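You operate a simulated robot arm through the tools that you are given. There is no shell and no other tool. Be economical: measure what you need, move in short steps, check, and stop when the job is done.

Carry out the task below with a simulated two-armed robot. There is one attempt and no reset: what you move stays moved.

JOB
Pull the divider out of the orange box, then stand the pink roll in it.
Fine: the orange comb comes out first; hold the box with one hand; comb and box divider end on the white table. Set down upright: orange comb, box divider, what you pick out.

Only the result counts: the job must be done as asked and must still hold three seconds after the hand-in. Knocking over, shifting, dropping, spilling or breaking anything else fails it.

ROBOT AND FRAMES
Two 7-joint arms with two-finger parallel grippers on one trunk, on a base that drives. Base frame: it is fixed to the floor where the robot stands at the start and does not move with it; the origin is under the middle of the robot, x ahead of it, y to its left, z up. Readings come in mm, rad, newtons and seconds.
The left shoulder is at the start at [20, 113, 1072], the right one opposite. With the tool pointing down near the work surface each hand reaches from about 220 to 600 mm from the robot's upright axis, wherever it stands, measured 20 degrees to its own side. Places, roughly: orange box [400, 0, 700]; orange box (24x14x6 cm) [400, 0, 700]; white table [700, -100, 700]. Payload 1.57 kg a hand.
The TCP of each hand is the grasp point between the finger pads, 30 mm short of the fingertips. In the tool frame z runs along the fingers and y along their closing line. Largest opening 80 mm; finger width 17, thickness 12; the body of the gripper, 40 by 82 mm, starts 80 mm behind the TCP.
Orientation is that of the tool frame in the base frame, as a unit quaternion [x, y, z, w]. With the fingers straight down and closing along the base's y, the tool's x points along the base's -x, its y along +y and its z along -z.

CONTROLS
- The arms move only by the tool arm_command. It takes "left_deltas", "right_deltas" or both (then of equal length, played together; a hand with none holds still); each is a list of rows, each a list of 7 numbers: the turn, a rotation vector about the base's x, y, z in units of 120 degrees (1.0 is 120 degrees), then the shift along the base's x, y, z in units of 250 mm (1.0 is 250 mm), then the opening, from 0 (shut) to 1 (fully open). In form: [[ax, ay, az, dx, dy, dz, jaw], ...]. A call has 1 to 10 rows; each row is the pose to reach, as a shift and turn from the pose commanded when the call began. A call with a number of a shift or a turn outside -1 to 1 is refused whole. Each row takes 0.2 s and may step no farther than 50 mm and 0.15 rad from the row before; otherwise, or with a gripper value out of range, the whole call is refused. Where a pose cannot be reached the arm comes as near as it can. A force on the tool above 40 N (or 10 N above the force at the start of the call, whichever is more), or a blocked arm, ends the call early, and 0.2 s more pass. Each finger travels about 45 mm/s and halts on what it meets, pressing with about 26 N; the grip force reading is that of the motor and also rises with nothing between the fingers. The clock runs only during rows and for 0.2 s after the last one: add rows that repeat a pose to give the fingers time. The reply holds the time, the measured pose of the TCP, the force on the tool along the base axes, the opening and the grip force, in the units named above and with some noise, with the torque about the TCP (base axes, N m) and any sound that the robot's microphone picked up, and new pictures: "show" is both (left out), scene, wrist or none (wrist: the cameras of the hands that moved).
- Cameras (640 x 400 px; columns grow to the right, rows downward): "scene" is now at [92.7, -24.5, 1192.1]; the picture's right is [-0.31, -0.95, 0.00], its down [-0.59, 0.19, -0.79] and it looks along [0.75, -0.24, -0.62] (base axes); focal length 214 px, centre (320, 200). "left" rides on the left gripper at [72, 7, -122] in its tool frame; the picture's right is [-0.09, 1.00, 0.00], its down [-0.84, -0.08, -0.54] and it looks along [-0.54, -0.05, 0.84] (tool axes); focal length 238 px, centre (320, 200). "right" rides on the right gripper at [72, -7, -122] in its tool frame; the picture's right is [0.09, 1.00, 0.00], its down [-0.84, 0.08, -0.54] and it looks along [-0.54, 0.05, 0.84] (tool axes); focal length 238 px, centre (320, 200). There is no depth. A picture from a camera that has moved, and an enlarged one, comes with that camera's place and axes in the base frame and with its lens.
- move_column(by): slides the trunk up (or, below 0, down) by that many mm; the arms and the scene camera ride with it, the base frame stays. It gives what a move gives, with no picture.
- base_move(legs): drives the robot by 1 to 6 legs, each [ahead, left, turn to the left] in mm, mm and rad, along the robot's own axes; the way and the turn of a leg run together, so that a leg with both is an arc; at most 1500 mm and 3.142 rad a leg. The arms and the cameras ride along, it lands a little off, and it stops where it bumps. It gives what a move gives, and a new picture of the scene camera.
- turn_head(pan, tilt): turns the head with the scene camera to pan (to the left, within 1.396 rad either way) and tilt (down, from -0.506 to 1.204), counted from straight ahead of the robot. It gives what a move gives, and a new picture of the scene camera.
- inspect(camera, box): a new picture of the part [left, top, right, bottom] of that camera's present view, enlarged. The clock stands still meanwhile.
- finish_job(): hands the job in; it is judged then, once.

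Go step by step. Nothing tells you exact positions but the pictures and the camera data: compare them with the known pose of the tool, close in by small moves and look again before you grip or let go. The budget is 120 turns and 260 pictures, counting those below and the enlarged ones. Unless the task says otherwise, let go and move clear before handing in, and close with one line.

The tools are called after "Call:" as a command line: name --argument value ..., lists and objects as JSON in quotes. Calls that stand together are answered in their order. arm_command: Moves the arms, as the interface text tells. Its arguments: {"type":"object","properties":{"left_deltas":{"type":"array","items":{"type":"array","items":{"type":"number"}}},"right_deltas":{"type":"array","items":{"type":"array","items":{"type":"number"}}},"show":{"type":"string","enum":["both","scene","wrist","none"]}},"required":[]} The other tools are called the same way: move_column (by) slides the trunk up or down; base_move (legs) drives the base; turn_head (pan, tilt) turns the head that bears the scene camera; inspect (camera, box) takes an enlarged picture of a part of a camera's view; finish_job () hands the job in.

At the start:

```text
time_s: 0.0
left_eef_pos: [463.1, 43.5, 1102.4]
left_orientation: [0.0, 1.0, 0.001, 0.0]
left_contact_force: [0.4, 0.2, 0.4]
left_ft_torque: [0.03, 0.01, -0.03]
left_finger_gap: 80.0
left_grasp_force: 0.0
right_eef_pos: [442.4, -352.7, 1111.3]
right_orientation: [0.0, 1.0, 0.0, 0.0]
right_contact_force: [0.6, -0.7, 0.3]
right_ft_torque: [-0.04, 0.03, -0.01]
right_finger_gap: 80.0
right_grasp_force: 0.2
trunk travel left (down, up): [-125.0, 445.0]
robot x, y, heading: [0.7, 1.7, 0.002]
head pan, tilt: [-0.311, 0.668]
```

scene: 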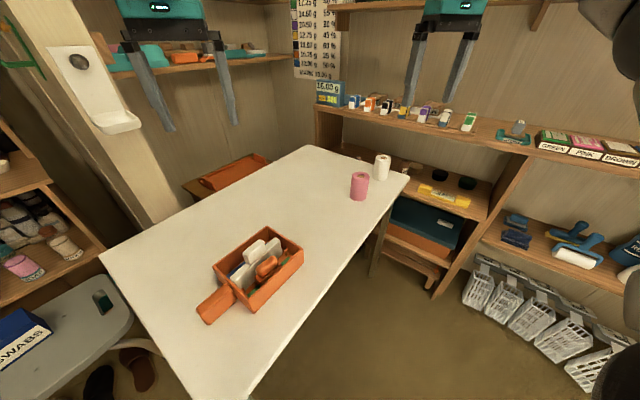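
right: 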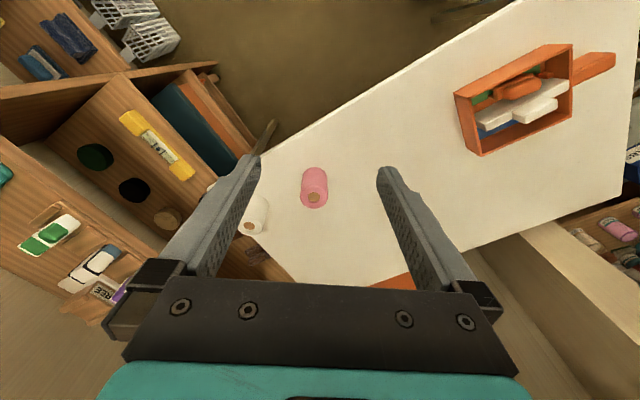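
left: 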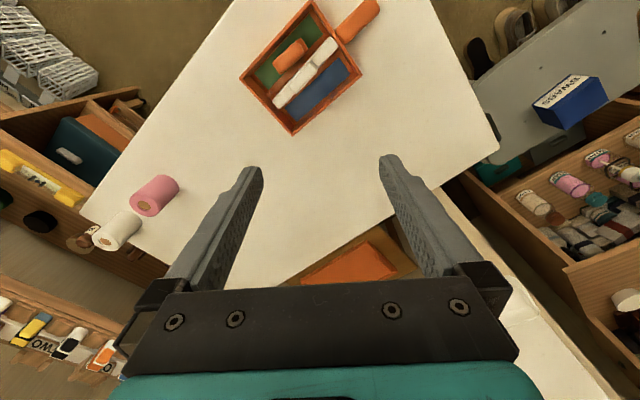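

I see the orange box with a white divider and an orange comb in it, and a pink roll farther away on the white table. I'll look closer first.

Call:
inspect --camera "scene" --box '[180, 210, 320, 340]'

Call:
inspect --camera "left" --box '[220, 0, 400, 150]'

Call:
inspect --camera "right" --box '[430, 20, 630, 170]'

Call:
inspect --camera "scene" --box '[320, 130, 420, 220]'

```text
3.08 times, centred on (250, 275) of scene
camera zoom: at [92.7, -24.5, 1192.1], right [-0.31, -0.95, 0.0], down [-0.59, 0.19, -0.79], along [0.75, -0.24, -0.62], focal length 660 px, centre (535, -31)
```

zoom: 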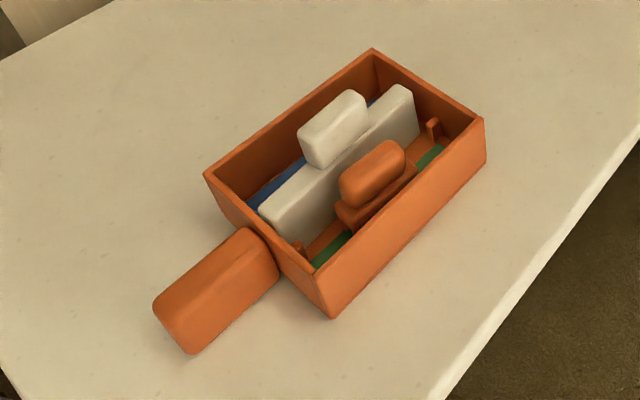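

```text
2.67 times, centred on (310, 75) of left
camera zoom: at [391.3, 51.3, 1224.2], right [0.09, 1.0, 0.0], down [0.84, -0.08, 0.54], along [0.54, -0.05, -0.84], focal length 636 px, centre (347, 533)
```

zoom: 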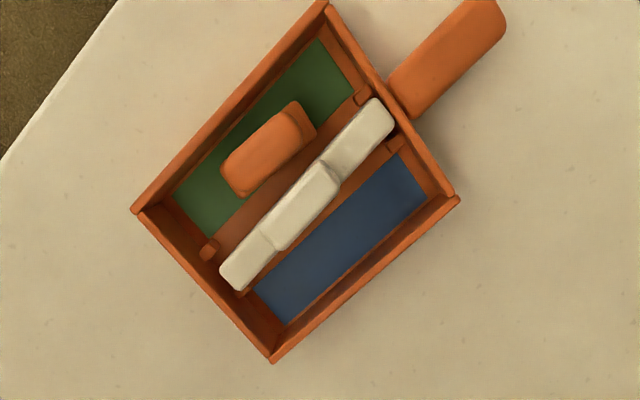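

```text
2.67 times, centred on (530, 95) of right
camera zoom: at [371.6, -358.5, 1231.8], right [-0.09, 1.0, 0.0], down [0.84, 0.08, 0.54], along [0.54, 0.05, -0.84], focal length 636 px, centre (-240, 480)
```

zoom: 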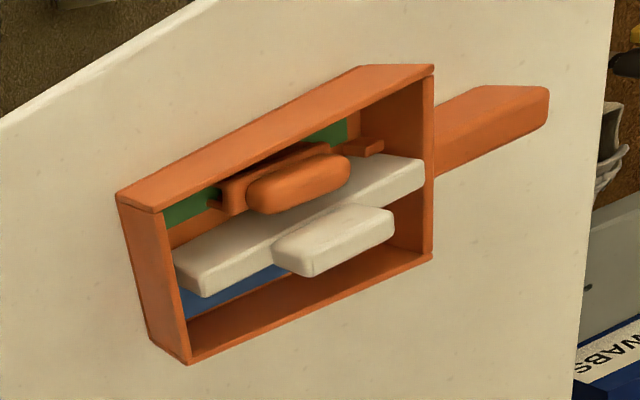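

```text
4.44 times, centred on (370, 175) of scene
camera zoom: at [92.7, -24.5, 1192.1], right [-0.31, -0.95, 0.0], down [-0.59, 0.19, -0.79], along [0.75, -0.24, -0.62], focal length 953 px, centre (98, 311)
```

zoom: 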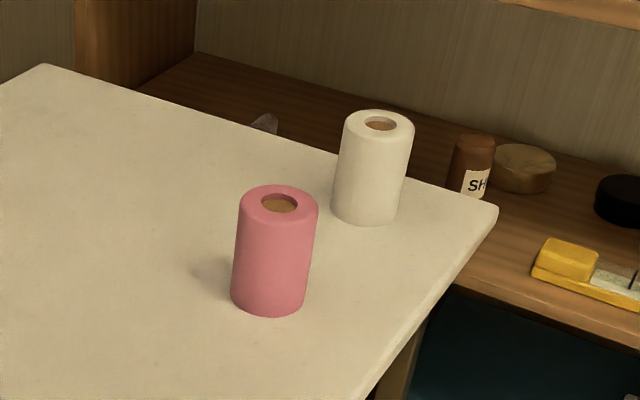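

The box is turned about 34° with its handle toward the robot's left, and the rim is at about z=780, so the table is near 720. I'll bring the left hand over the handle and the right hand closer for a better view.

Call:
arm_command --left_deltas '[[0, 0, -0.046, -0.04, 0.028, -0.08, 1], [0, 0, -0.093, -0.08, 0.057, -0.16, 1], [0, 0, -0.139, -0.12, 0.085, -0.24, 1], [0, 0, -0.186, -0.16, 0.114, -0.32, 1], [0, 0, -0.232, -0.2, 0.142, -0.4, 1], [0, 0, -0.278, -0.24, 0.17, -0.48, 1], [0, 0, -0.325, -0.28, 0.199, -0.56, 1], [0, 0, -0.371, -0.32, 0.227, -0.64, 1], [0, 0, -0.418, -0.36, 0.256, -0.72, 1], [0, 0, -0.464, -0.4, 0.284, -0.8, 1]]' --right_deltas '[[0, 0, 0.029, -0.025, 0.093, -0.064, 1], [0, 0, 0.057, -0.05, 0.186, -0.129, 1], [0, 0, 0.086, -0.074, 0.28, -0.193, 1], [0, 0, 0.114, -0.1, 0.373, -0.258, 1], [0, 0, 0.143, -0.124, 0.466, -0.322, 1], [0, 0, 0.172, -0.149, 0.559, -0.386, 1], [0, 0, 0.2, -0.174, 0.652, -0.451, 1], [0, 0, 0.229, -0.198, 0.746, -0.515, 1], [0, 0, 0.257, -0.223, 0.839, -0.58, 1], [0, 0, 0.286, -0.248, 0.932, -0.644, 1]]'

```text
time_s: 2.2
left_eef_pos: [362.7, 116.0, 902.1]
left_orientation: [0.468, 0.884, 0.0, 0.0]
left_contact_force: [-0.4, 0.8, 0.9]
left_ft_torque: [-0.02, 0.03, 0.0]
left_finger_gap: 80.1
left_grasp_force: 0.1
right_eef_pos: [380.8, -117.5, 949.9]
right_orientation: [-0.295, 0.956, 0.0, 0.001]
right_contact_force: [-0.3, -0.9, 0.2]
right_ft_torque: [0.03, 0.0, -0.02]
right_finger_gap: 80.0
right_grasp_force: 0.0
trunk travel left (down, up): [-125.0, 445.0]
robot x, y, heading: [-1.0, -2.2, -0.002]
head pan, tilt: [-0.311, 0.668]
camera scene: at [92.7, -24.3, 1192.1], right [-0.31, -0.95, 0.0], down [-0.59, 0.19, -0.79], along [0.75, -0.24, -0.62], focal length 214 px, centre (320, 200)
camera right: at [325.3, -164.3, 1070.4], right [-0.64, 0.77, 0.0], down [0.65, 0.54, 0.54], along [0.42, 0.35, -0.84], focal length 238 px, centre (320, 200)
camera left: at [328.2, 180.0, 1024.3], right [0.88, 0.48, 0.0], down [0.41, -0.74, 0.54], along [0.26, -0.47, -0.84], focal length 238 px, centre (320, 200)
```

scene: 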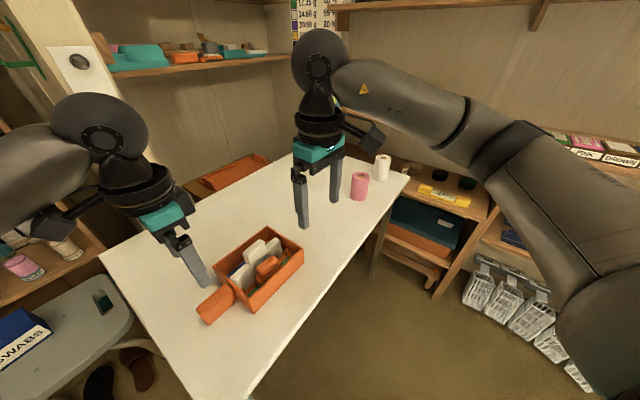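
right: 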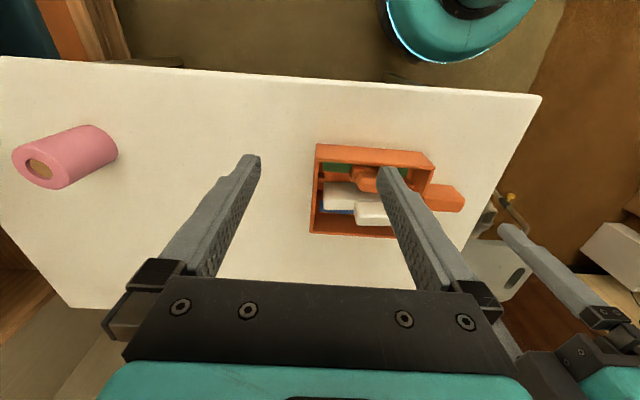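
left: 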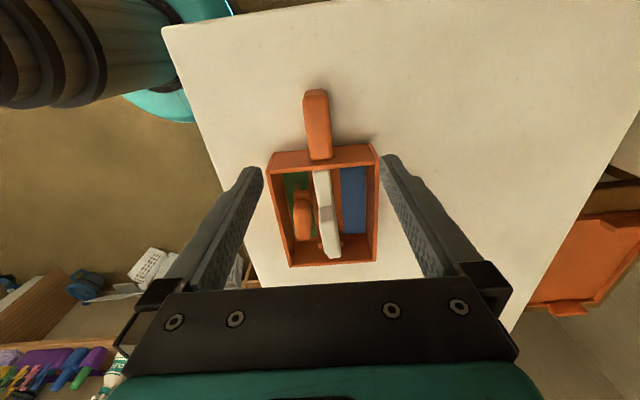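

Call:
inspect --camera "left" --box '[250, 80, 400, 280]'

Call:
inspect --camera "right" --box '[300, 130, 480, 250]'

Call:
inspect --camera "scene" --box '[190, 210, 310, 330]'

```text
2.00 times, centred on (325, 180) of left
camera zoom: at [328.2, 180.0, 1024.3], right [0.88, 0.48, 0.0], down [0.41, -0.74, 0.54], along [0.26, -0.47, -0.84], focal length 477 px, centre (310, 240)
```

zoom: 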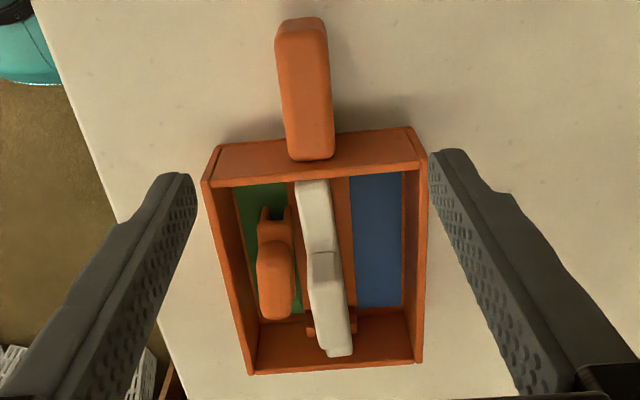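

```text
3.33 times, centred on (390, 190) of right
camera zoom: at [325.3, -164.3, 1070.4], right [-0.64, 0.77, 0.0], down [0.65, 0.54, 0.54], along [0.42, 0.35, -0.84], focal length 794 px, centre (87, 233)
```

zoom: 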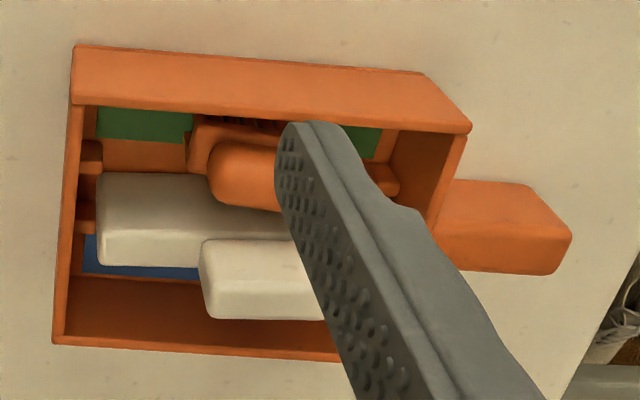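

```text
3.33 times, centred on (250, 270) of scene
camera zoom: at [92.7, -24.3, 1192.1], right [-0.31, -0.95, 0.0], down [-0.59, 0.19, -0.79], along [0.75, -0.24, -0.62], focal length 715 px, centre (553, -33)
```

zoom: 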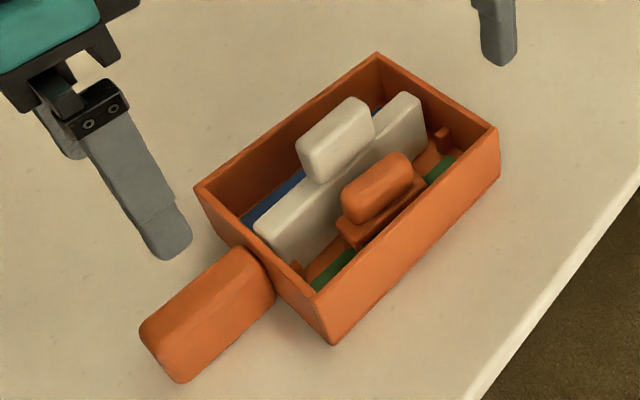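

The handle centre is about (361,116) under the left hand, and the comb knob is about (398,3,785). I'll lower the left hand around the handle and bring the right hand above the comb.

Call:
arm_command --left_deltas '[[0, 0, 0, 0, 0, -0.114, 1], [0, 0, 0, 0, 0, -0.228, 1], [0, 0, 0, 0, 0, -0.341, 1], [0, 0, 0, 0, 0, -0.455, 1], [0, 0, 0, 0, 0, -0.568, 1]]' --right_deltas '[[0, 0, 0, 0.014, 0.096, -0.064, 1], [0, 0, 0, 0.027, 0.193, -0.128, 1], [0, 0, 0, 0.041, 0.289, -0.192, 1], [0, 0, 0, 0.054, 0.386, -0.256, 1], [0, 0, 0, 0.068, 0.482, -0.32, 1]]'

```text
time_s: 3.4
left_eef_pos: [361.8, 115.8, 759.5]
left_orientation: [0.467, 0.884, 0.0, 0.0]
left_contact_force: [0.3, -0.8, -0.3]
left_ft_torque: [0.01, -0.01, -0.03]
left_finger_gap: 80.0
left_grasp_force: 0.0
right_eef_pos: [396.6, 1.5, 868.5]
right_orientation: [-0.295, 0.955, 0.0, 0.0]
right_contact_force: [0.1, 0.5, 1.3]
right_ft_torque: [0.02, 0.01, -0.02]
right_finger_gap: 80.1
right_grasp_force: 0.0
trunk travel left (down, up): [-125.0, 445.0]
robot x, y, heading: [-1.8, -0.7, 0.001]
head pan, tilt: [-0.311, 0.668]
camera scene: at [92.8, -24.4, 1192.1], right [-0.31, -0.95, 0.0], down [-0.59, 0.19, -0.79], along [0.75, -0.24, -0.62], focal length 214 px, centre (320, 200)
camera right: at [341.9, -44.3, 990.5], right [-0.64, 0.77, 0.0], down [0.65, 0.54, 0.54], along [0.42, 0.35, -0.84], focal length 238 px, centre (320, 200)
camera left: at [327.4, 179.4, 881.6], right [0.87, 0.49, 0.0], down [0.41, -0.73, 0.54], along [0.26, -0.47, -0.84], focal length 238 px, centre (320, 200)
```

scene: 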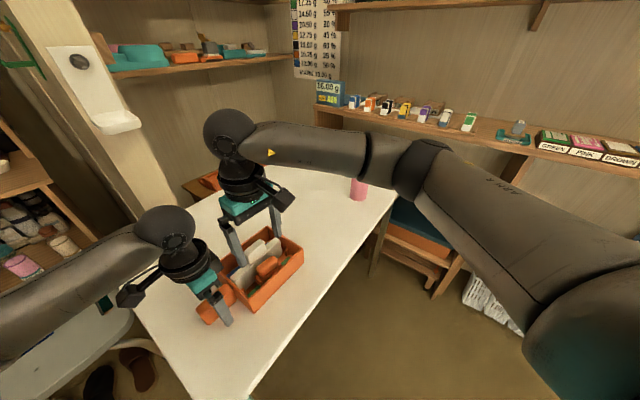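
right: 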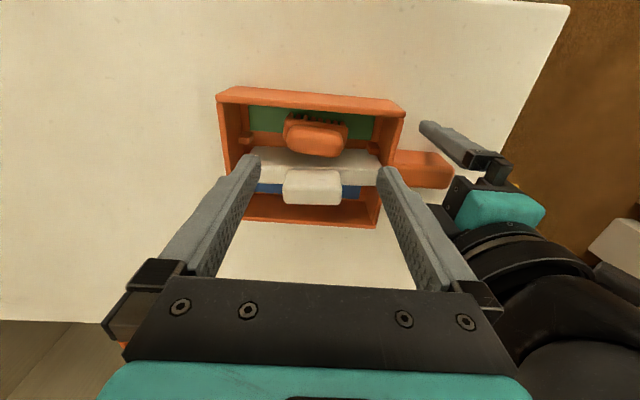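
left: 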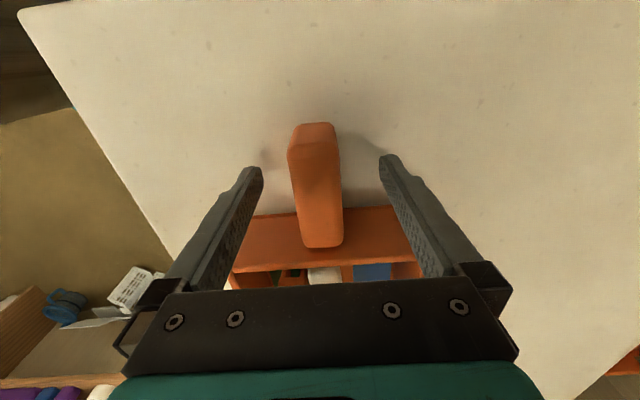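

Call:
inspect --camera "right" --box '[210, 80, 410, 230]'

Call:
arm_command --left_deltas '[[0, 0, 0, 0, 0, -0.016, 1], [0, 0, 0, 0, 0, -0.032, 1], [0, 0, 0, 0, 0, -0.032, 0.7], [0, 0, 0, 0, 0, -0.032, 0.4], [0, 0, 0, 0, 0, -0.032, 0.2], [0, 0, 0, 0, 0, -0.032, 0.2]]'

```text
2.67 times, centred on (310, 155) of right
camera zoom: at [341.9, -44.3, 990.5], right [-0.64, 0.77, 0.0], down [0.65, 0.54, 0.54], along [0.42, 0.35, -0.84], focal length 636 px, centre (347, 320)
```

zoom: 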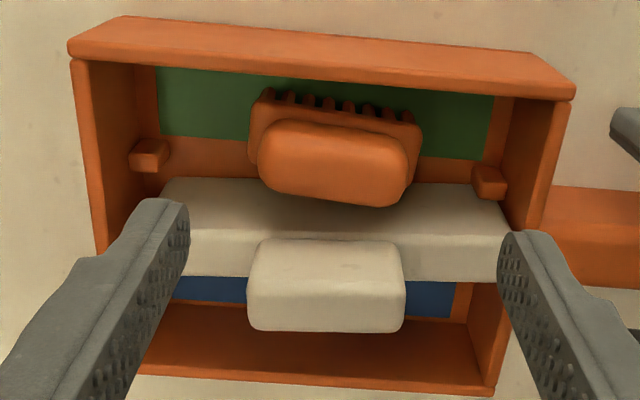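

```text
time_s: 4.8
left_eef_pos: [362.5, 115.0, 752.9]
left_orientation: [0.468, 0.884, 0.0, 0.0]
left_contact_force: [0.1, 0.0, 1.0]
left_ft_torque: [-0.05, -0.03, -0.04]
left_finger_gap: 27.8
left_grasp_force: 19.2
right_eef_pos: [397.5, 0.1, 870.7]
right_orientation: [-0.296, 0.955, 0.0, 0.0]
right_contact_force: [0.4, -0.1, 0.3]
right_ft_torque: [-0.01, 0.01, -0.03]
right_finger_gap: 80.1
right_grasp_force: 0.1
trunk travel left (down, up): [-125.0, 445.0]
robot x, y, heading: [-1.4, 1.1, 0.001]
head pan, tilt: [-0.311, 0.668]
camera scene: at [92.7, -24.5, 1192.1], right [-0.31, -0.95, 0.0], down [-0.59, 0.19, -0.79], along [0.75, -0.24, -0.62], focal length 214 px, centre (320, 200)
camera left: at [327.7, 179.2, 874.1], right [0.87, 0.49, 0.0], down [0.41, -0.73, 0.54], along [0.26, -0.47, -0.84], focal length 238 px, centre (320, 200)
```

scene: 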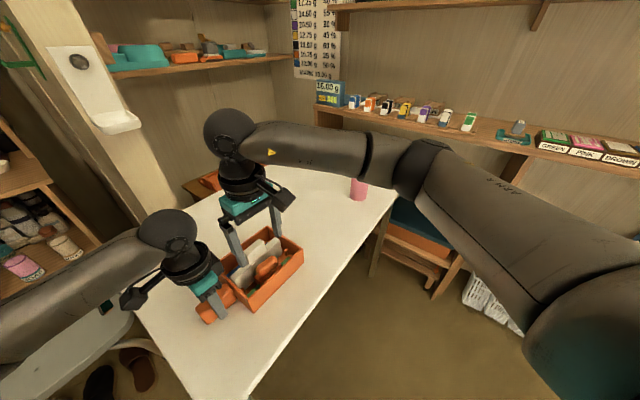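
left: 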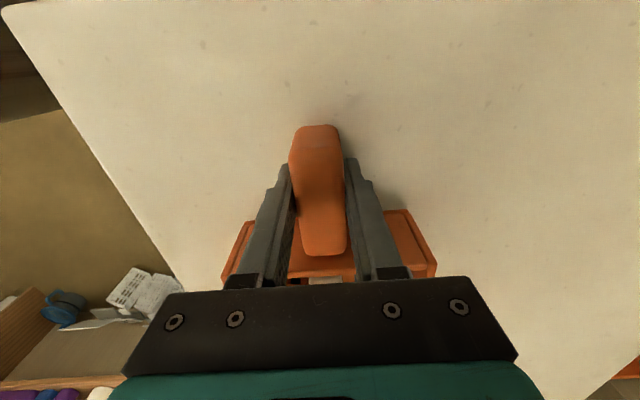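

The left hand holds the handle (27.8 mm). Now I'll lower the right hand to just above the comb with a narrower opening and check alignment.

Call:
arm_command --right_deltas '[[0, 0, 0, 0, -0.005, -0.04, 0.95], [0, 0, 0, 0, -0.01, -0.08, 0.9], [0, 0, 0, 0, -0.01, -0.132, 0.88]]'

Call:
inspect --camera "right" --box '[220, 80, 420, 230]'

Call:
inspect --camera "scene" --box '[190, 190, 320, 320]'

```text
time_s: 5.6
left_eef_pos: [362.6, 116.4, 752.1]
left_orientation: [0.468, 0.884, 0.0, 0.0]
left_contact_force: [-0.2, -0.2, 0.0]
left_ft_torque: [0.0, -0.01, -0.05]
left_finger_gap: 28.0
left_grasp_force: 26.0
right_eef_pos: [397.3, -1.5, 837.4]
right_orientation: [-0.295, 0.955, 0.0, 0.001]
right_contact_force: [-0.3, 0.5, 0.7]
right_ft_torque: [-0.02, 0.02, 0.01]
right_finger_gap: 70.5
right_grasp_force: 0.1
trunk travel left (down, up): [-125.0, 445.0]
robot x, y, heading: [1.6, -4.2, 0.002]
head pan, tilt: [-0.311, 0.668]
camera scene: at [92.8, -24.5, 1192.1], right [-0.31, -0.95, 0.0], down [-0.59, 0.19, -0.79], along [0.75, -0.24, -0.62], focal length 214 px, centre (320, 200)
camera right: at [342.3, -46.9, 958.0], right [-0.64, 0.77, 0.0], down [0.65, 0.54, 0.54], along [0.42, 0.35, -0.84], focal length 238 px, centre (320, 200)
```

scene: 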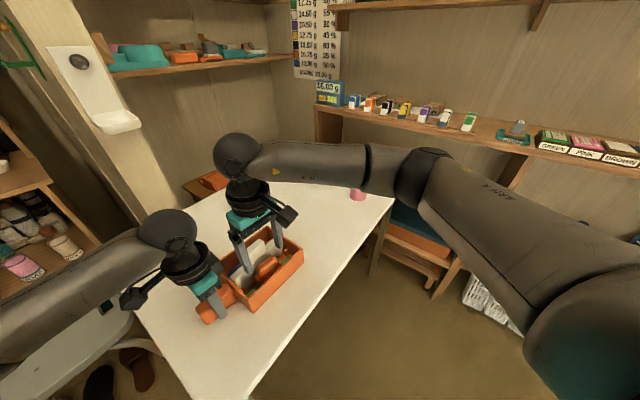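
right: 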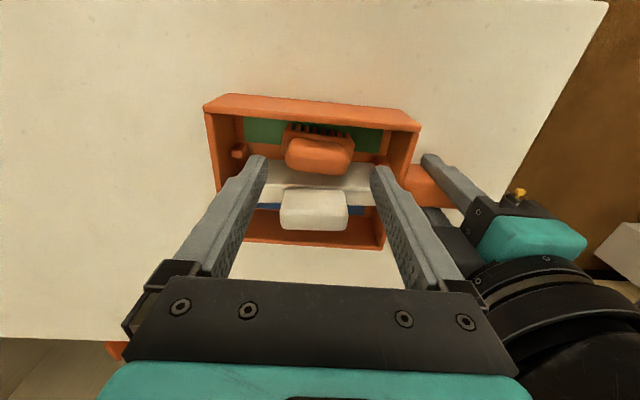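

```text
2.67 times, centred on (320, 155) of right
camera zoom: at [342.3, -46.9, 958.0], right [-0.64, 0.77, 0.0], down [0.65, 0.54, 0.54], along [0.42, 0.35, -0.84], focal length 636 px, centre (320, 320)
```

zoom: 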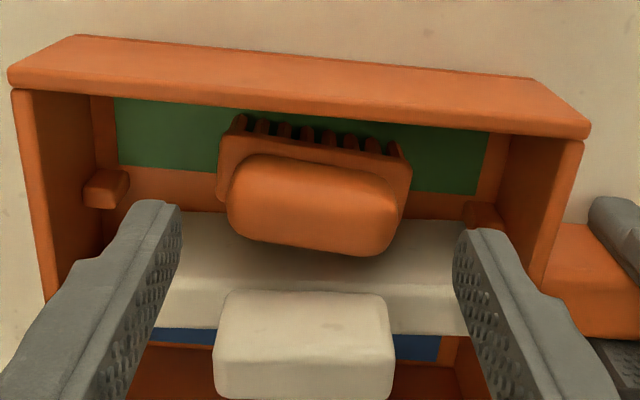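

```text
3.08 times, centred on (255, 255) of scene
camera zoom: at [92.8, -24.5, 1192.1], right [-0.31, -0.95, 0.0], down [-0.59, 0.19, -0.79], along [0.75, -0.24, -0.62], focal length 660 px, centre (520, 31)
```

zoom: 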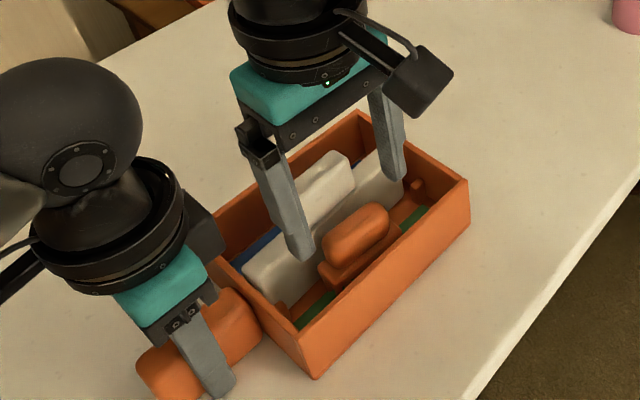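

Call:
arm_command --right_deltas '[[0, 0, 0, -0.009, -0.01, -0.05, 0.88], [0, 0, 0, -0.009, -0.01, -0.1, 0.88], [0, 0, 0, -0.009, -0.01, -0.14, 0.88]]' --show "none"

Call:
inspect --camera "right" --box '[220, 80, 420, 230]'

Call:
inspect --camera "scene" --box '[210, 210, 310, 310]'

```text
time_s: 6.4
left_eef_pos: [363.0, 115.1, 752.8]
left_orientation: [0.466, 0.885, 0.001, 0.0]
left_contact_force: [1.0, 0.3, -0.1]
left_ft_torque: [-0.02, 0.0, -0.01]
left_finger_gap: 27.7
left_grasp_force: 25.8
right_eef_pos: [394.7, -2.2, 800.9]
right_orientation: [-0.295, 0.956, 0.0, 0.0]
right_contact_force: [-0.4, 0.4, 0.1]
right_ft_torque: [0.0, -0.03, -0.03]
right_finger_gap: 70.5
right_grasp_force: 0.1
trunk travel left (down, up): [-125.0, 445.0]
robot x, y, heading: [0.3, -0.7, 0.002]
head pan, tilt: [-0.311, 0.668]
```

```text
2.67 times, centred on (320, 155) of right
camera zoom: at [340.2, -48.9, 922.6], right [-0.64, 0.77, 0.0], down [0.65, 0.54, 0.54], along [0.42, 0.35, -0.84], focal length 636 px, centre (320, 320)
```

zoom: 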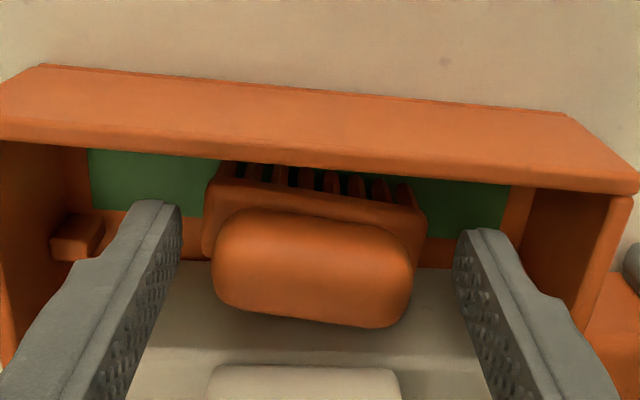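

```text
4.00 times, centred on (260, 260) of scene
camera zoom: at [92.8, -24.5, 1192.1], right [-0.31, -0.95, 0.0], down [-0.59, 0.19, -0.79], along [0.75, -0.24, -0.62], focal length 858 px, centre (560, -40)
```

zoom: 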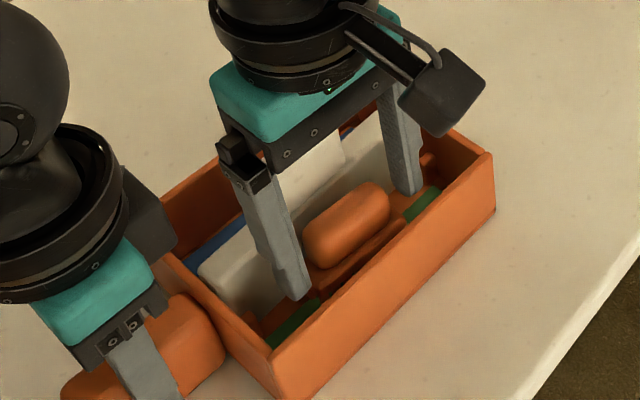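

The fingers flank the knob well. I'll go down 14 mm more and close.

Call:
arm_command --right_deltas '[[0, 0, 0, 0, 0, -0.03, 0.88], [0, 0, 0, 0, 0, -0.056, 0.88], [0, 0, 0, 0, 0, -0.056, 0.7], [0, 0, 0, 0, 0, -0.056, 0.5], [0, 0, 0, 0, 0, -0.056, 0.4], [0, 0, 0, 0, 0, -0.056, 0.4]]'

Call:
inspect --camera "right" --box '[220, 80, 420, 230]'

```text
time_s: 7.8
left_eef_pos: [363.4, 115.6, 752.7]
left_orientation: [0.467, 0.884, 0.0, 0.0]
left_contact_force: [-0.4, -0.7, -1.0]
left_ft_torque: [0.01, -0.04, 0.07]
left_finger_gap: 27.9
left_grasp_force: 25.7
right_eef_pos: [396.0, -3.8, 789.0]
right_orientation: [-0.294, 0.956, 0.0, 0.0]
right_contact_force: [0.1, 0.3, 1.3]
right_ft_torque: [0.05, 0.01, -0.01]
right_finger_gap: 63.5
right_grasp_force: 26.1
trunk travel left (down, up): [-125.0, 445.0]
robot x, y, heading: [1.4, 1.2, 0.003]
head pan, tilt: [-0.311, 0.668]
camera scene: at [92.7, -24.4, 1192.1], right [-0.31, -0.95, 0.0], down [-0.59, 0.19, -0.79], along [0.75, -0.24, -0.62], focal length 214 px, centre (320, 200)
camera right: at [340.3, -49.0, 909.0], right [-0.64, 0.77, 0.0], down [0.65, 0.54, 0.54], along [0.42, 0.35, -0.84], focal length 238 px, centre (320, 200)
```

scene: 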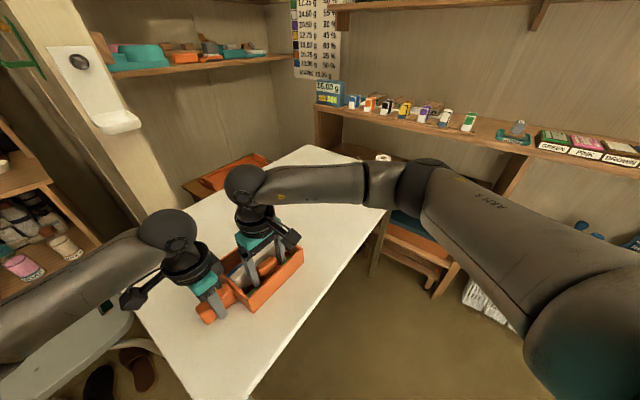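
right: 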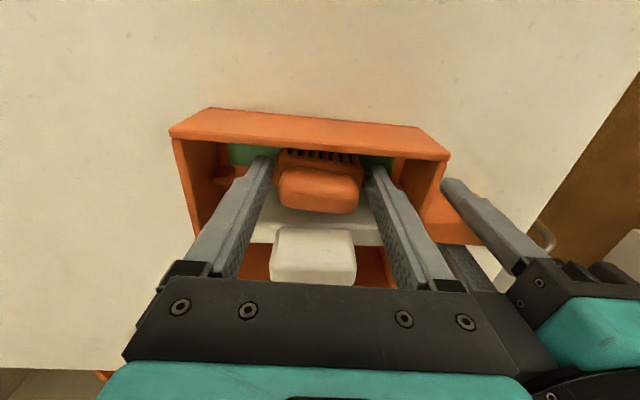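

```text
2.67 times, centred on (320, 155) of right
camera zoom: at [340.3, -49.0, 909.0], right [-0.64, 0.77, 0.0], down [0.65, 0.54, 0.54], along [0.42, 0.35, -0.84], focal length 636 px, centre (320, 320)
```

zoom: 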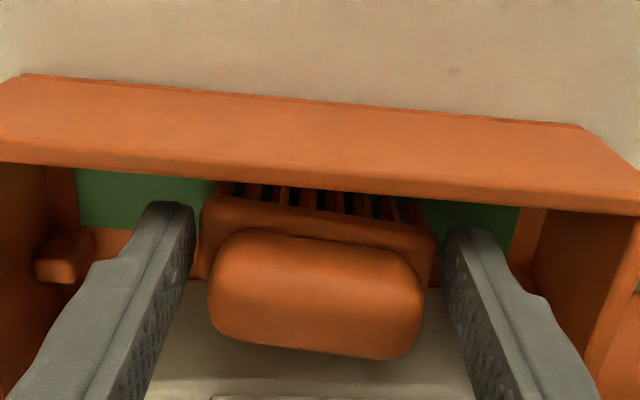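

The grip is on the comb's body ends (63.5 mm). I'll lift gently straight up and watch.

Call:
arm_command --right_deltas '[[0, 0, 0, 0, 0, 0.02, 0.4], [0, 0, 0, 0, 0, 0.04, 0.4], [0, 0, 0, 0, 0, 0.06, 0.4], [0, 0, 0, 0, 0, 0.08, 0.4]]'

Call:
inspect --camera "right" --box '[220, 80, 420, 230]'

Call:
inspect --camera "scene" --box '[210, 210, 310, 310]'

```text
time_s: 8.8
left_eef_pos: [362.6, 116.3, 751.8]
left_orientation: [0.467, 0.884, 0.0, 0.0]
left_contact_force: [-0.7, -0.1, 0.4]
left_ft_torque: [0.05, 0.02, -0.04]
left_finger_gap: 27.8
left_grasp_force: 26.1
right_eef_pos: [396.2, -3.1, 807.3]
right_orientation: [-0.295, 0.956, 0.0, -0.001]
right_contact_force: [-0.8, 0.9, -0.7]
right_ft_torque: [-0.01, -0.02, 0.0]
right_finger_gap: 63.7
right_grasp_force: 26.0
trunk travel left (down, up): [-125.0, 445.0]
robot x, y, heading: [2.6, 2.0, -0.004]
head pan, tilt: [-0.311, 0.668]
camera scene: at [92.8, -24.5, 1192.1], right [-0.31, -0.95, 0.0], down [-0.59, 0.19, -0.79], along [0.75, -0.24, -0.62], focal length 214 px, centre (320, 200)
camera right: at [340.3, -49.1, 929.1], right [-0.64, 0.77, 0.0], down [0.65, 0.54, 0.54], along [0.42, 0.34, -0.84], focal length 238 px, centre (320, 200)
```

scene: 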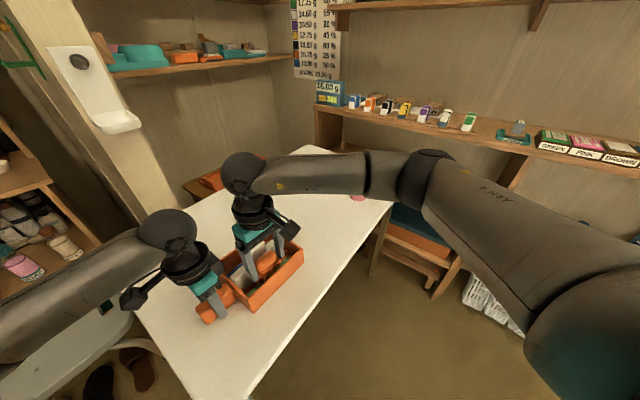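
right: 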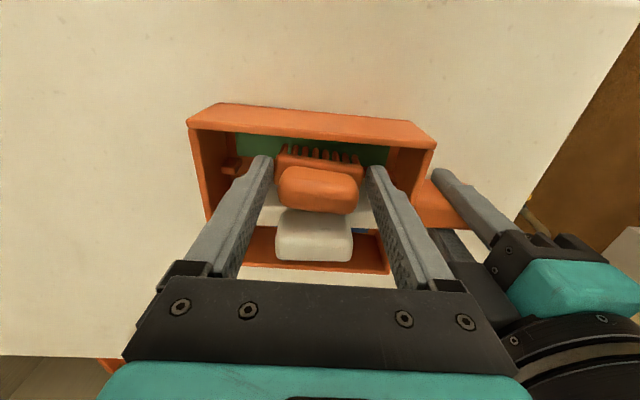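

```text
2.67 times, centred on (320, 155) of right
camera zoom: at [340.3, -49.1, 929.1], right [-0.64, 0.77, 0.0], down [0.65, 0.54, 0.54], along [0.42, 0.34, -0.84], focal length 636 px, centre (320, 320)
```

zoom: 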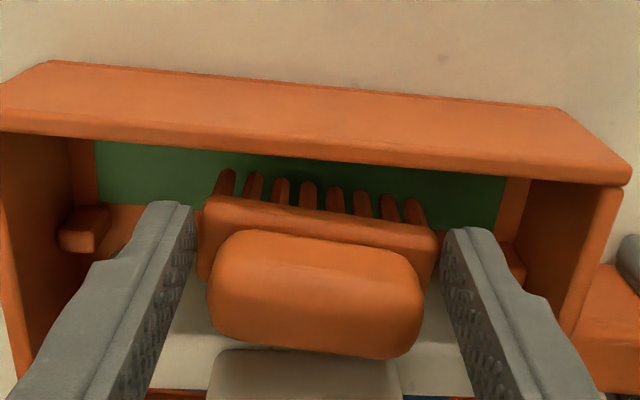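

```text
4.00 times, centred on (260, 260) of scene
camera zoom: at [92.8, -24.5, 1192.1], right [-0.31, -0.95, 0.0], down [-0.59, 0.19, -0.79], along [0.75, -0.24, -0.62], focal length 858 px, centre (560, -40)
```

zoom: 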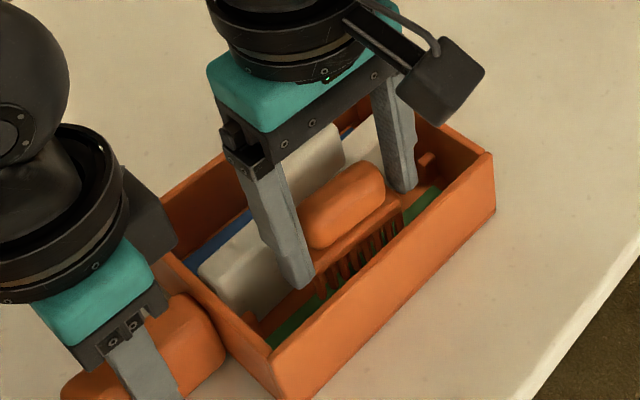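

The comb comes out freely, with its teeth pointing down. I'll lift clear of the rim.

Call:
arm_command --right_deltas '[[0, 0, 0, 0, 0, 0.08, 0.4], [0, 0, 0, 0, 0, 0.16, 0.4], [0, 0, 0, 0, 0, 0.24, 0.4], [0, 0, 0, 0, 0, 0.32, 0.4], [0, 0, 0, 0, 0, 0.4, 0.4]]'

Call:
inspect --camera "scene" --box '[200, 170, 320, 290]'

Call:
inspect --camera "right" --box '[220, 80, 420, 230]'

Call:
inspect --camera "left" --box '[180, 100, 460, 300]'

```text
time_s: 10.0
left_eef_pos: [362.7, 115.7, 751.8]
left_orientation: [0.466, 0.885, -0.001, 0.0]
left_contact_force: [-0.6, 1.2, -0.3]
left_ft_torque: [-0.02, -0.06, -0.03]
left_finger_gap: 27.6
left_grasp_force: 26.4
right_eef_pos: [395.0, -4.5, 907.9]
right_orientation: [-0.295, 0.956, 0.0, 0.0]
right_contact_force: [0.2, -0.3, -0.8]
right_ft_torque: [-0.03, -0.01, 0.04]
right_finger_gap: 63.6
right_grasp_force: 26.1
trunk travel left (down, up): [-125.0, 445.0]
robot x, y, heading: [0.7, -0.6, -0.002]
head pan, tilt: [-0.311, 0.668]
camera scene: at [92.7, -24.5, 1192.1], right [-0.31, -0.95, 0.0], down [-0.59, 0.19, -0.79], along [0.75, -0.24, -0.62], focal length 214 px, centre (320, 200)
camera right: at [340.6, -49.6, 1028.8], right [-0.64, 0.77, 0.0], down [0.65, 0.54, 0.54], along [0.42, 0.34, -0.84], focal length 238 px, centre (320, 200)
```

scene: 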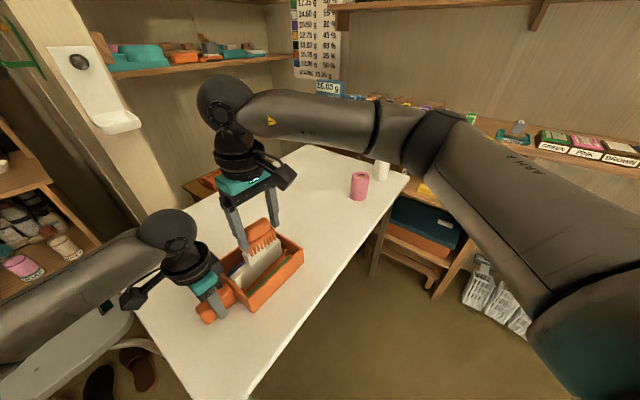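
right: 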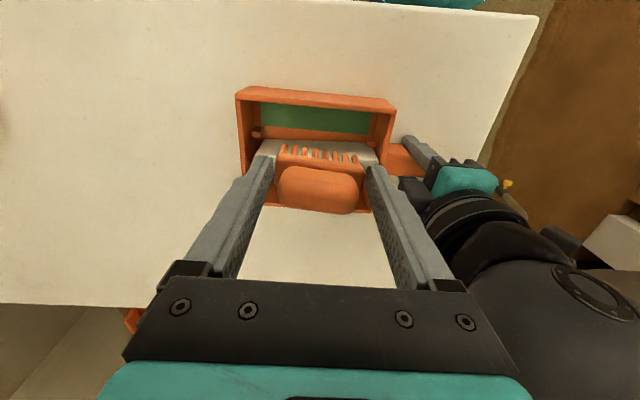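

```text
3.33 times, centred on (260, 230) of scene
camera zoom: at [92.7, -24.5, 1192.1], right [-0.31, -0.95, 0.0], down [-0.59, 0.19, -0.79], along [0.75, -0.24, -0.62], focal length 715 px, centre (520, 100)
```

zoom: 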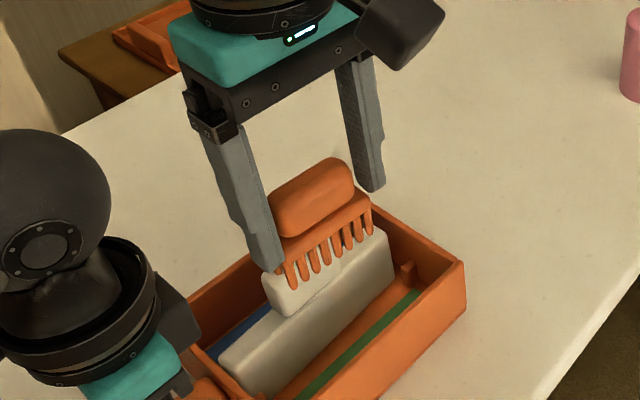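

```text
2.67 times, centred on (320, 155) of right
camera zoom: at [340.6, -49.6, 1028.8], right [-0.64, 0.77, 0.0], down [0.65, 0.54, 0.54], along [0.42, 0.34, -0.84], focal length 636 px, centre (320, 320)
```

zoom: 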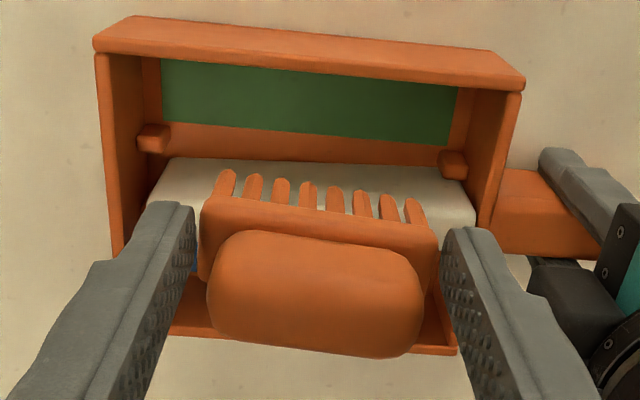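

```text
2.00 times, centred on (320, 200) of left
camera zoom: at [327.8, 179.3, 874.1], right [0.87, 0.49, 0.0], down [0.41, -0.73, 0.54], along [0.26, -0.47, -0.84], focal length 477 px, centre (320, 200)
```

zoom: 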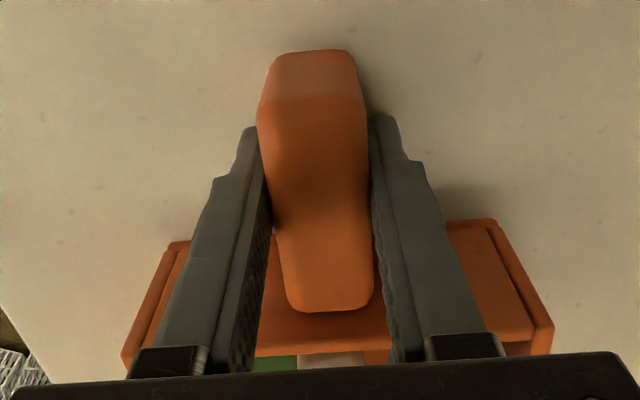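

The comb is clear and hangs upright, about 58 mm from TCP to its tooth tips. I'll carry it past the far-right end of the box to about (517,-110).

Call:
arm_command --right_deltas '[[0, 0, 0, 0.098, -0.084, 0, 0.4], [0, 0, 0, 0.195, -0.169, 0, 0.4], [0, 0, 0, 0.293, -0.253, 0, 0.4], [0, 0, 0, 0.39, -0.338, 0, 0.4], [0, 0, 0, 0.488, -0.422, -0.08, 0.4], [0, 0, 0, 0.488, -0.422, -0.24, 0.4], [0, 0, 0, 0.488, -0.422, -0.36, 0.4]]'

Call:
inspect --camera "scene" --box '[240, 150, 360, 270]'

Call:
inspect --camera "right" --box '[220, 80, 420, 230]'

```text
time_s: 11.6
left_eef_pos: [362.5, 115.4, 752.2]
left_orientation: [0.467, 0.884, 0.0, 0.0]
left_contact_force: [-0.7, -0.6, 0.0]
left_ft_torque: [0.01, 0.02, 0.01]
left_finger_gap: 27.6
left_grasp_force: 25.9
right_eef_pos: [517.1, -107.2, 817.3]
right_orientation: [-0.295, 0.956, -0.001, 0.0]
right_contact_force: [-0.3, 0.4, 0.2]
right_ft_torque: [0.0, 0.02, -0.01]
right_finger_gap: 63.5
right_grasp_force: 25.9
trunk travel left (down, up): [-125.0, 445.0]
robot x, y, heading: [0.2, 4.6, -0.002]
head pan, tilt: [-0.311, 0.668]
camera scene: at [92.8, -24.5, 1192.1], right [-0.31, -0.95, 0.0], down [-0.59, 0.19, -0.79], along [0.75, -0.24, -0.62], focal length 214 px, centre (320, 200)
camera right: at [461.8, -154.0, 938.2], right [-0.64, 0.77, 0.0], down [0.65, 0.54, 0.54], along [0.42, 0.35, -0.84], focal length 238 px, centre (320, 200)
```

scene: 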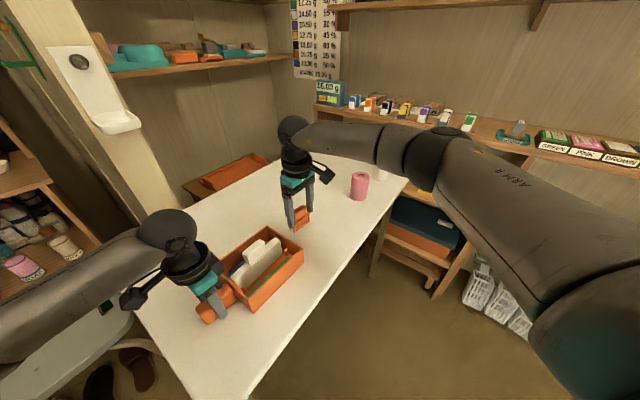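
right: 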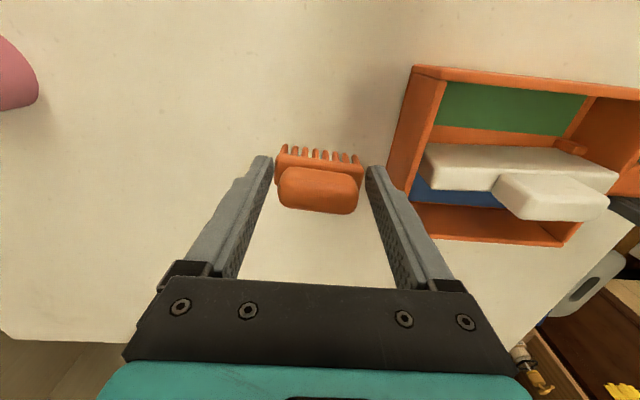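

```text
3.33 times, centred on (300, 210) of scene
camera zoom: at [92.8, -24.5, 1192.1], right [-0.31, -0.95, 0.0], down [-0.59, 0.19, -0.79], along [0.75, -0.24, -0.62], focal length 715 px, centre (387, 167)
```

zoom: 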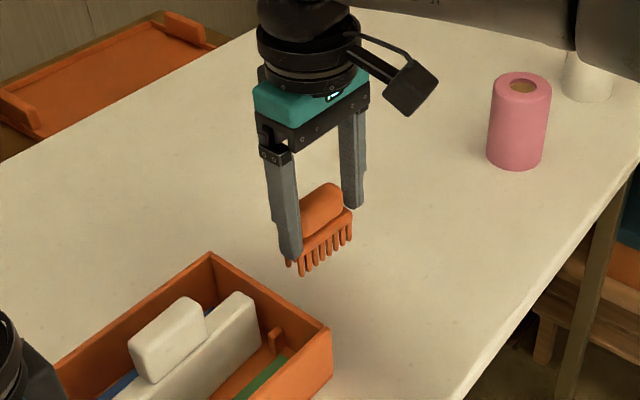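

```text
2.67 times, centred on (320, 155) of right
camera zoom: at [461.8, -154.0, 938.2], right [-0.64, 0.77, 0.0], down [0.65, 0.54, 0.54], along [0.42, 0.35, -0.84], focal length 636 px, centre (320, 320)
```

zoom: 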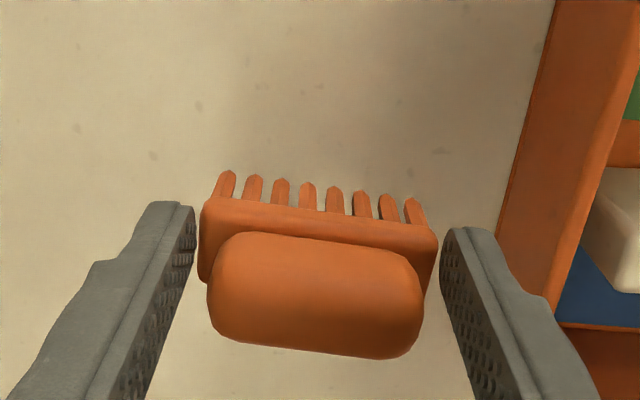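

Call:
arm_command --right_deltas '[[0, 0, 0, 0, 0, -0.04, 0.4], [0, 0, 0, 0, 0, -0.08, 0.4], [0, 0, 0, 0, 0, -0.112, 0.4], [0, 0, 0, 0, 0, -0.136, 0.4]]' --show "none"

Call:
inspect --camera "scene" --box '[270, 180, 340, 250]'

```text
time_s: 12.6
left_eef_pos: [362.5, 115.2, 753.5]
left_orientation: [0.467, 0.884, 0.0, -0.001]
left_contact_force: [-0.5, 0.6, -0.6]
left_ft_torque: [-0.03, -0.02, 0.01]
left_finger_gap: 27.6
left_grasp_force: 25.5
right_eef_pos: [517.8, -108.3, 807.3]
right_orientation: [-0.293, 0.956, -0.001, 0.0]
right_contact_force: [0.3, -0.7, 0.2]
right_ft_torque: [-0.01, 0.0, -0.02]
right_finger_gap: 63.2
right_grasp_force: 25.2
right hand out of reach, approached as far as the arm can: row 2, 3, 4
trunk travel left (down, up): [-125.0, 445.0]
robot x, y, heading: [-4.4, 2.3, -0.001]
head pan, tilt: [-0.311, 0.668]
```

```text
5.71 times, centred on (305, 215) of scene
camera zoom: at [92.8, -24.5, 1192.1], right [-0.31, -0.95, 0.0], down [-0.59, 0.19, -0.79], along [0.75, -0.24, -0.62], focal length 1226 px, centre (406, 114)
```

zoom: 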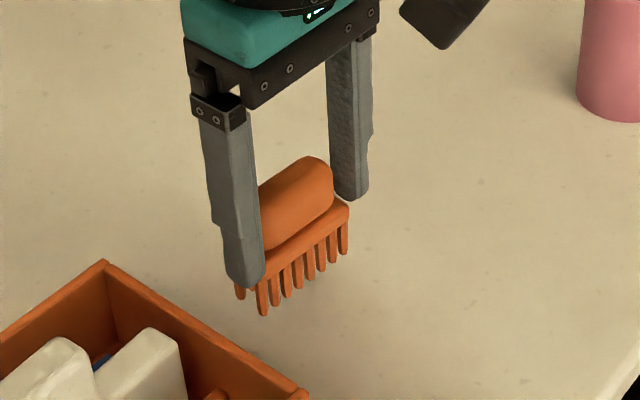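

Lower z is out of reach here, so I'll bring the comb nearer, to about (472,-132).

Call:
arm_command --right_deltas '[[0, 0, 0, -0.06, -0.03, 0.09, 0.4], [0, 0, 0, -0.12, -0.06, 0.09, 0.4], [0, 0, 0, -0.18, -0.1, 0.09, 0.4], [0, 0, 0, -0.18, -0.1, 0.06, 0.4]]'

```text
time_s: 13.6
left_eef_pos: [363.0, 116.0, 751.1]
left_orientation: [0.467, 0.884, 0.0, 0.001]
left_contact_force: [0.3, 0.3, 0.7]
left_ft_torque: [-0.06, 0.04, 0.01]
left_finger_gap: 27.9
left_grasp_force: 26.7
right_eef_pos: [473.2, -135.3, 822.2]
right_orientation: [-0.295, 0.955, 0.001, 0.0]
right_contact_force: [0.8, 0.2, -0.6]
right_ft_torque: [-0.03, -0.01, -0.01]
right_finger_gap: 63.1
right_grasp_force: 25.9
trunk travel left (down, up): [-125.0, 445.0]
robot x, y, heading: [-3.1, -4.1, 0.003]
head pan, tilt: [-0.311, 0.668]
camera scene: at [92.8, -24.5, 1192.1], right [-0.31, -0.95, 0.0], down [-0.59, 0.19, -0.79], along [0.75, -0.24, -0.62], focal length 214 px, centre (320, 200)
camera right: at [417.2, -180.4, 944.2], right [-0.64, 0.77, 0.0], down [0.65, 0.54, 0.54], along [0.42, 0.34, -0.84], focal length 238 px, centre (320, 200)
```

scene: 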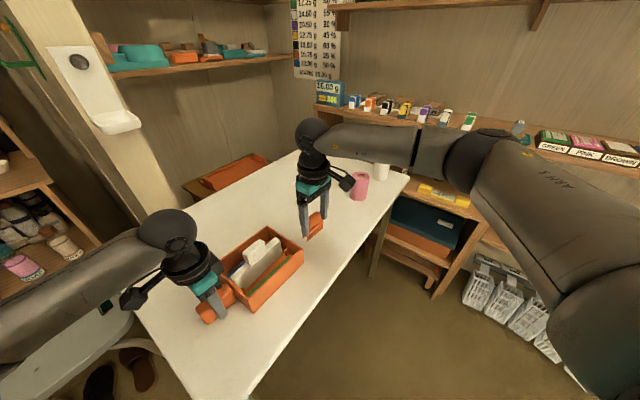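
right: 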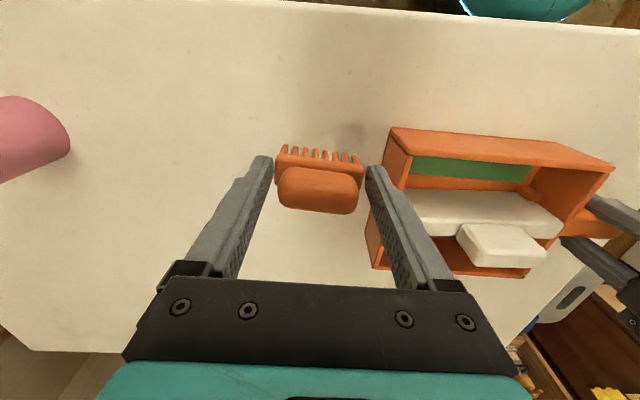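

Call:
arm_command --right_deltas '[[0, 0, 0, 0, 0, -0.05, 0.4], [0, 0, 0, 0, 0, -0.1, 0.4], [0, 0, 0, 0, 0, -0.14, 0.4]]' --show "none"

Call:
inspect --camera "scene" --box '[280, 190, 350, 260]'

```text
time_s: 14.4
left_eef_pos: [363.3, 115.2, 751.8]
left_orientation: [0.468, 0.884, 0.0, 0.0]
left_contact_force: [-0.2, -0.2, 1.0]
left_ft_torque: [-0.01, -0.01, -0.01]
left_finger_gap: 27.6
left_grasp_force: 25.8
right_eef_pos: [474.1, -135.3, 788.0]
right_orientation: [-0.295, 0.955, 0.0, -0.001]
right_contact_force: [-0.5, 0.8, -0.3]
right_ft_torque: [0.02, -0.01, 0.01]
right_finger_gap: 63.1
right_grasp_force: 25.9
trunk travel left (down, up): [-125.0, 445.0]
robot x, y, heading: [1.3, -0.6, 0.003]
head pan, tilt: [-0.311, 0.668]
```

```text
5.71 times, centred on (315, 225) of scene
camera zoom: at [92.8, -24.5, 1192.1], right [-0.31, -0.95, 0.0], down [-0.59, 0.19, -0.79], along [0.75, -0.24, -0.62], focal length 1226 px, centre (349, 57)
```

zoom: 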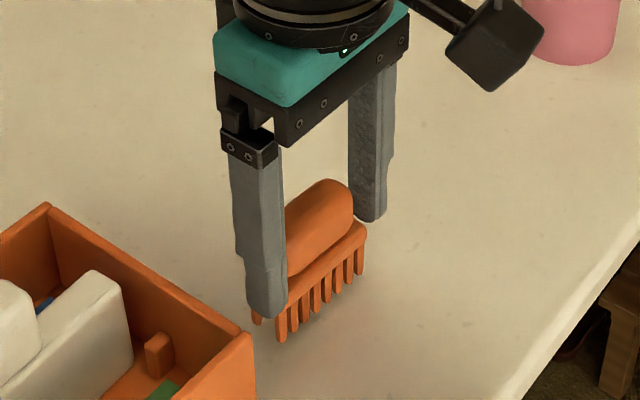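

Call:
arm_command --right_deltas '[[0, 0, 0, 0, 0, -0.01, 0.4], [0, 0, 0, 0, 0, -0.02, 0.4]]' --show "none"

Call:
inspect --camera "scene" --box '[280, 190, 350, 260]'

```text
time_s: 15.0
left_eef_pos: [364.2, 115.0, 752.0]
left_orientation: [0.467, 0.884, 0.0, 0.0]
left_contact_force: [-0.1, 0.2, 0.5]
left_ft_torque: [-0.06, -0.01, 0.01]
left_finger_gap: 27.8
left_grasp_force: 25.7
right_eef_pos: [474.2, -134.5, 783.5]
right_orientation: [-0.296, 0.955, 0.0, 0.0]
right_contact_force: [0.3, 0.6, -0.5]
right_ft_torque: [0.01, 0.01, 0.01]
right_finger_gap: 63.3
right_grasp_force: 25.9
trunk travel left (down, up): [-125.0, 445.0]
robot x, y, heading: [-1.3, -3.4, -0.002]
head pan, tilt: [-0.311, 0.668]
```

```text
5.71 times, centred on (315, 225) of scene
camera zoom: at [92.8, -24.5, 1192.1], right [-0.31, -0.95, 0.0], down [-0.59, 0.19, -0.79], along [0.75, -0.24, -0.62], focal length 1226 px, centre (349, 57)
```

zoom: 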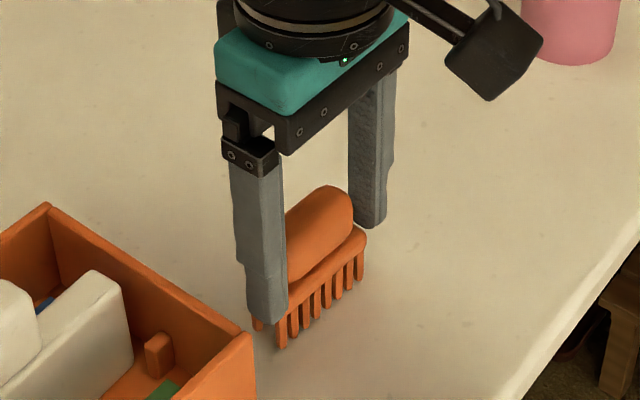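

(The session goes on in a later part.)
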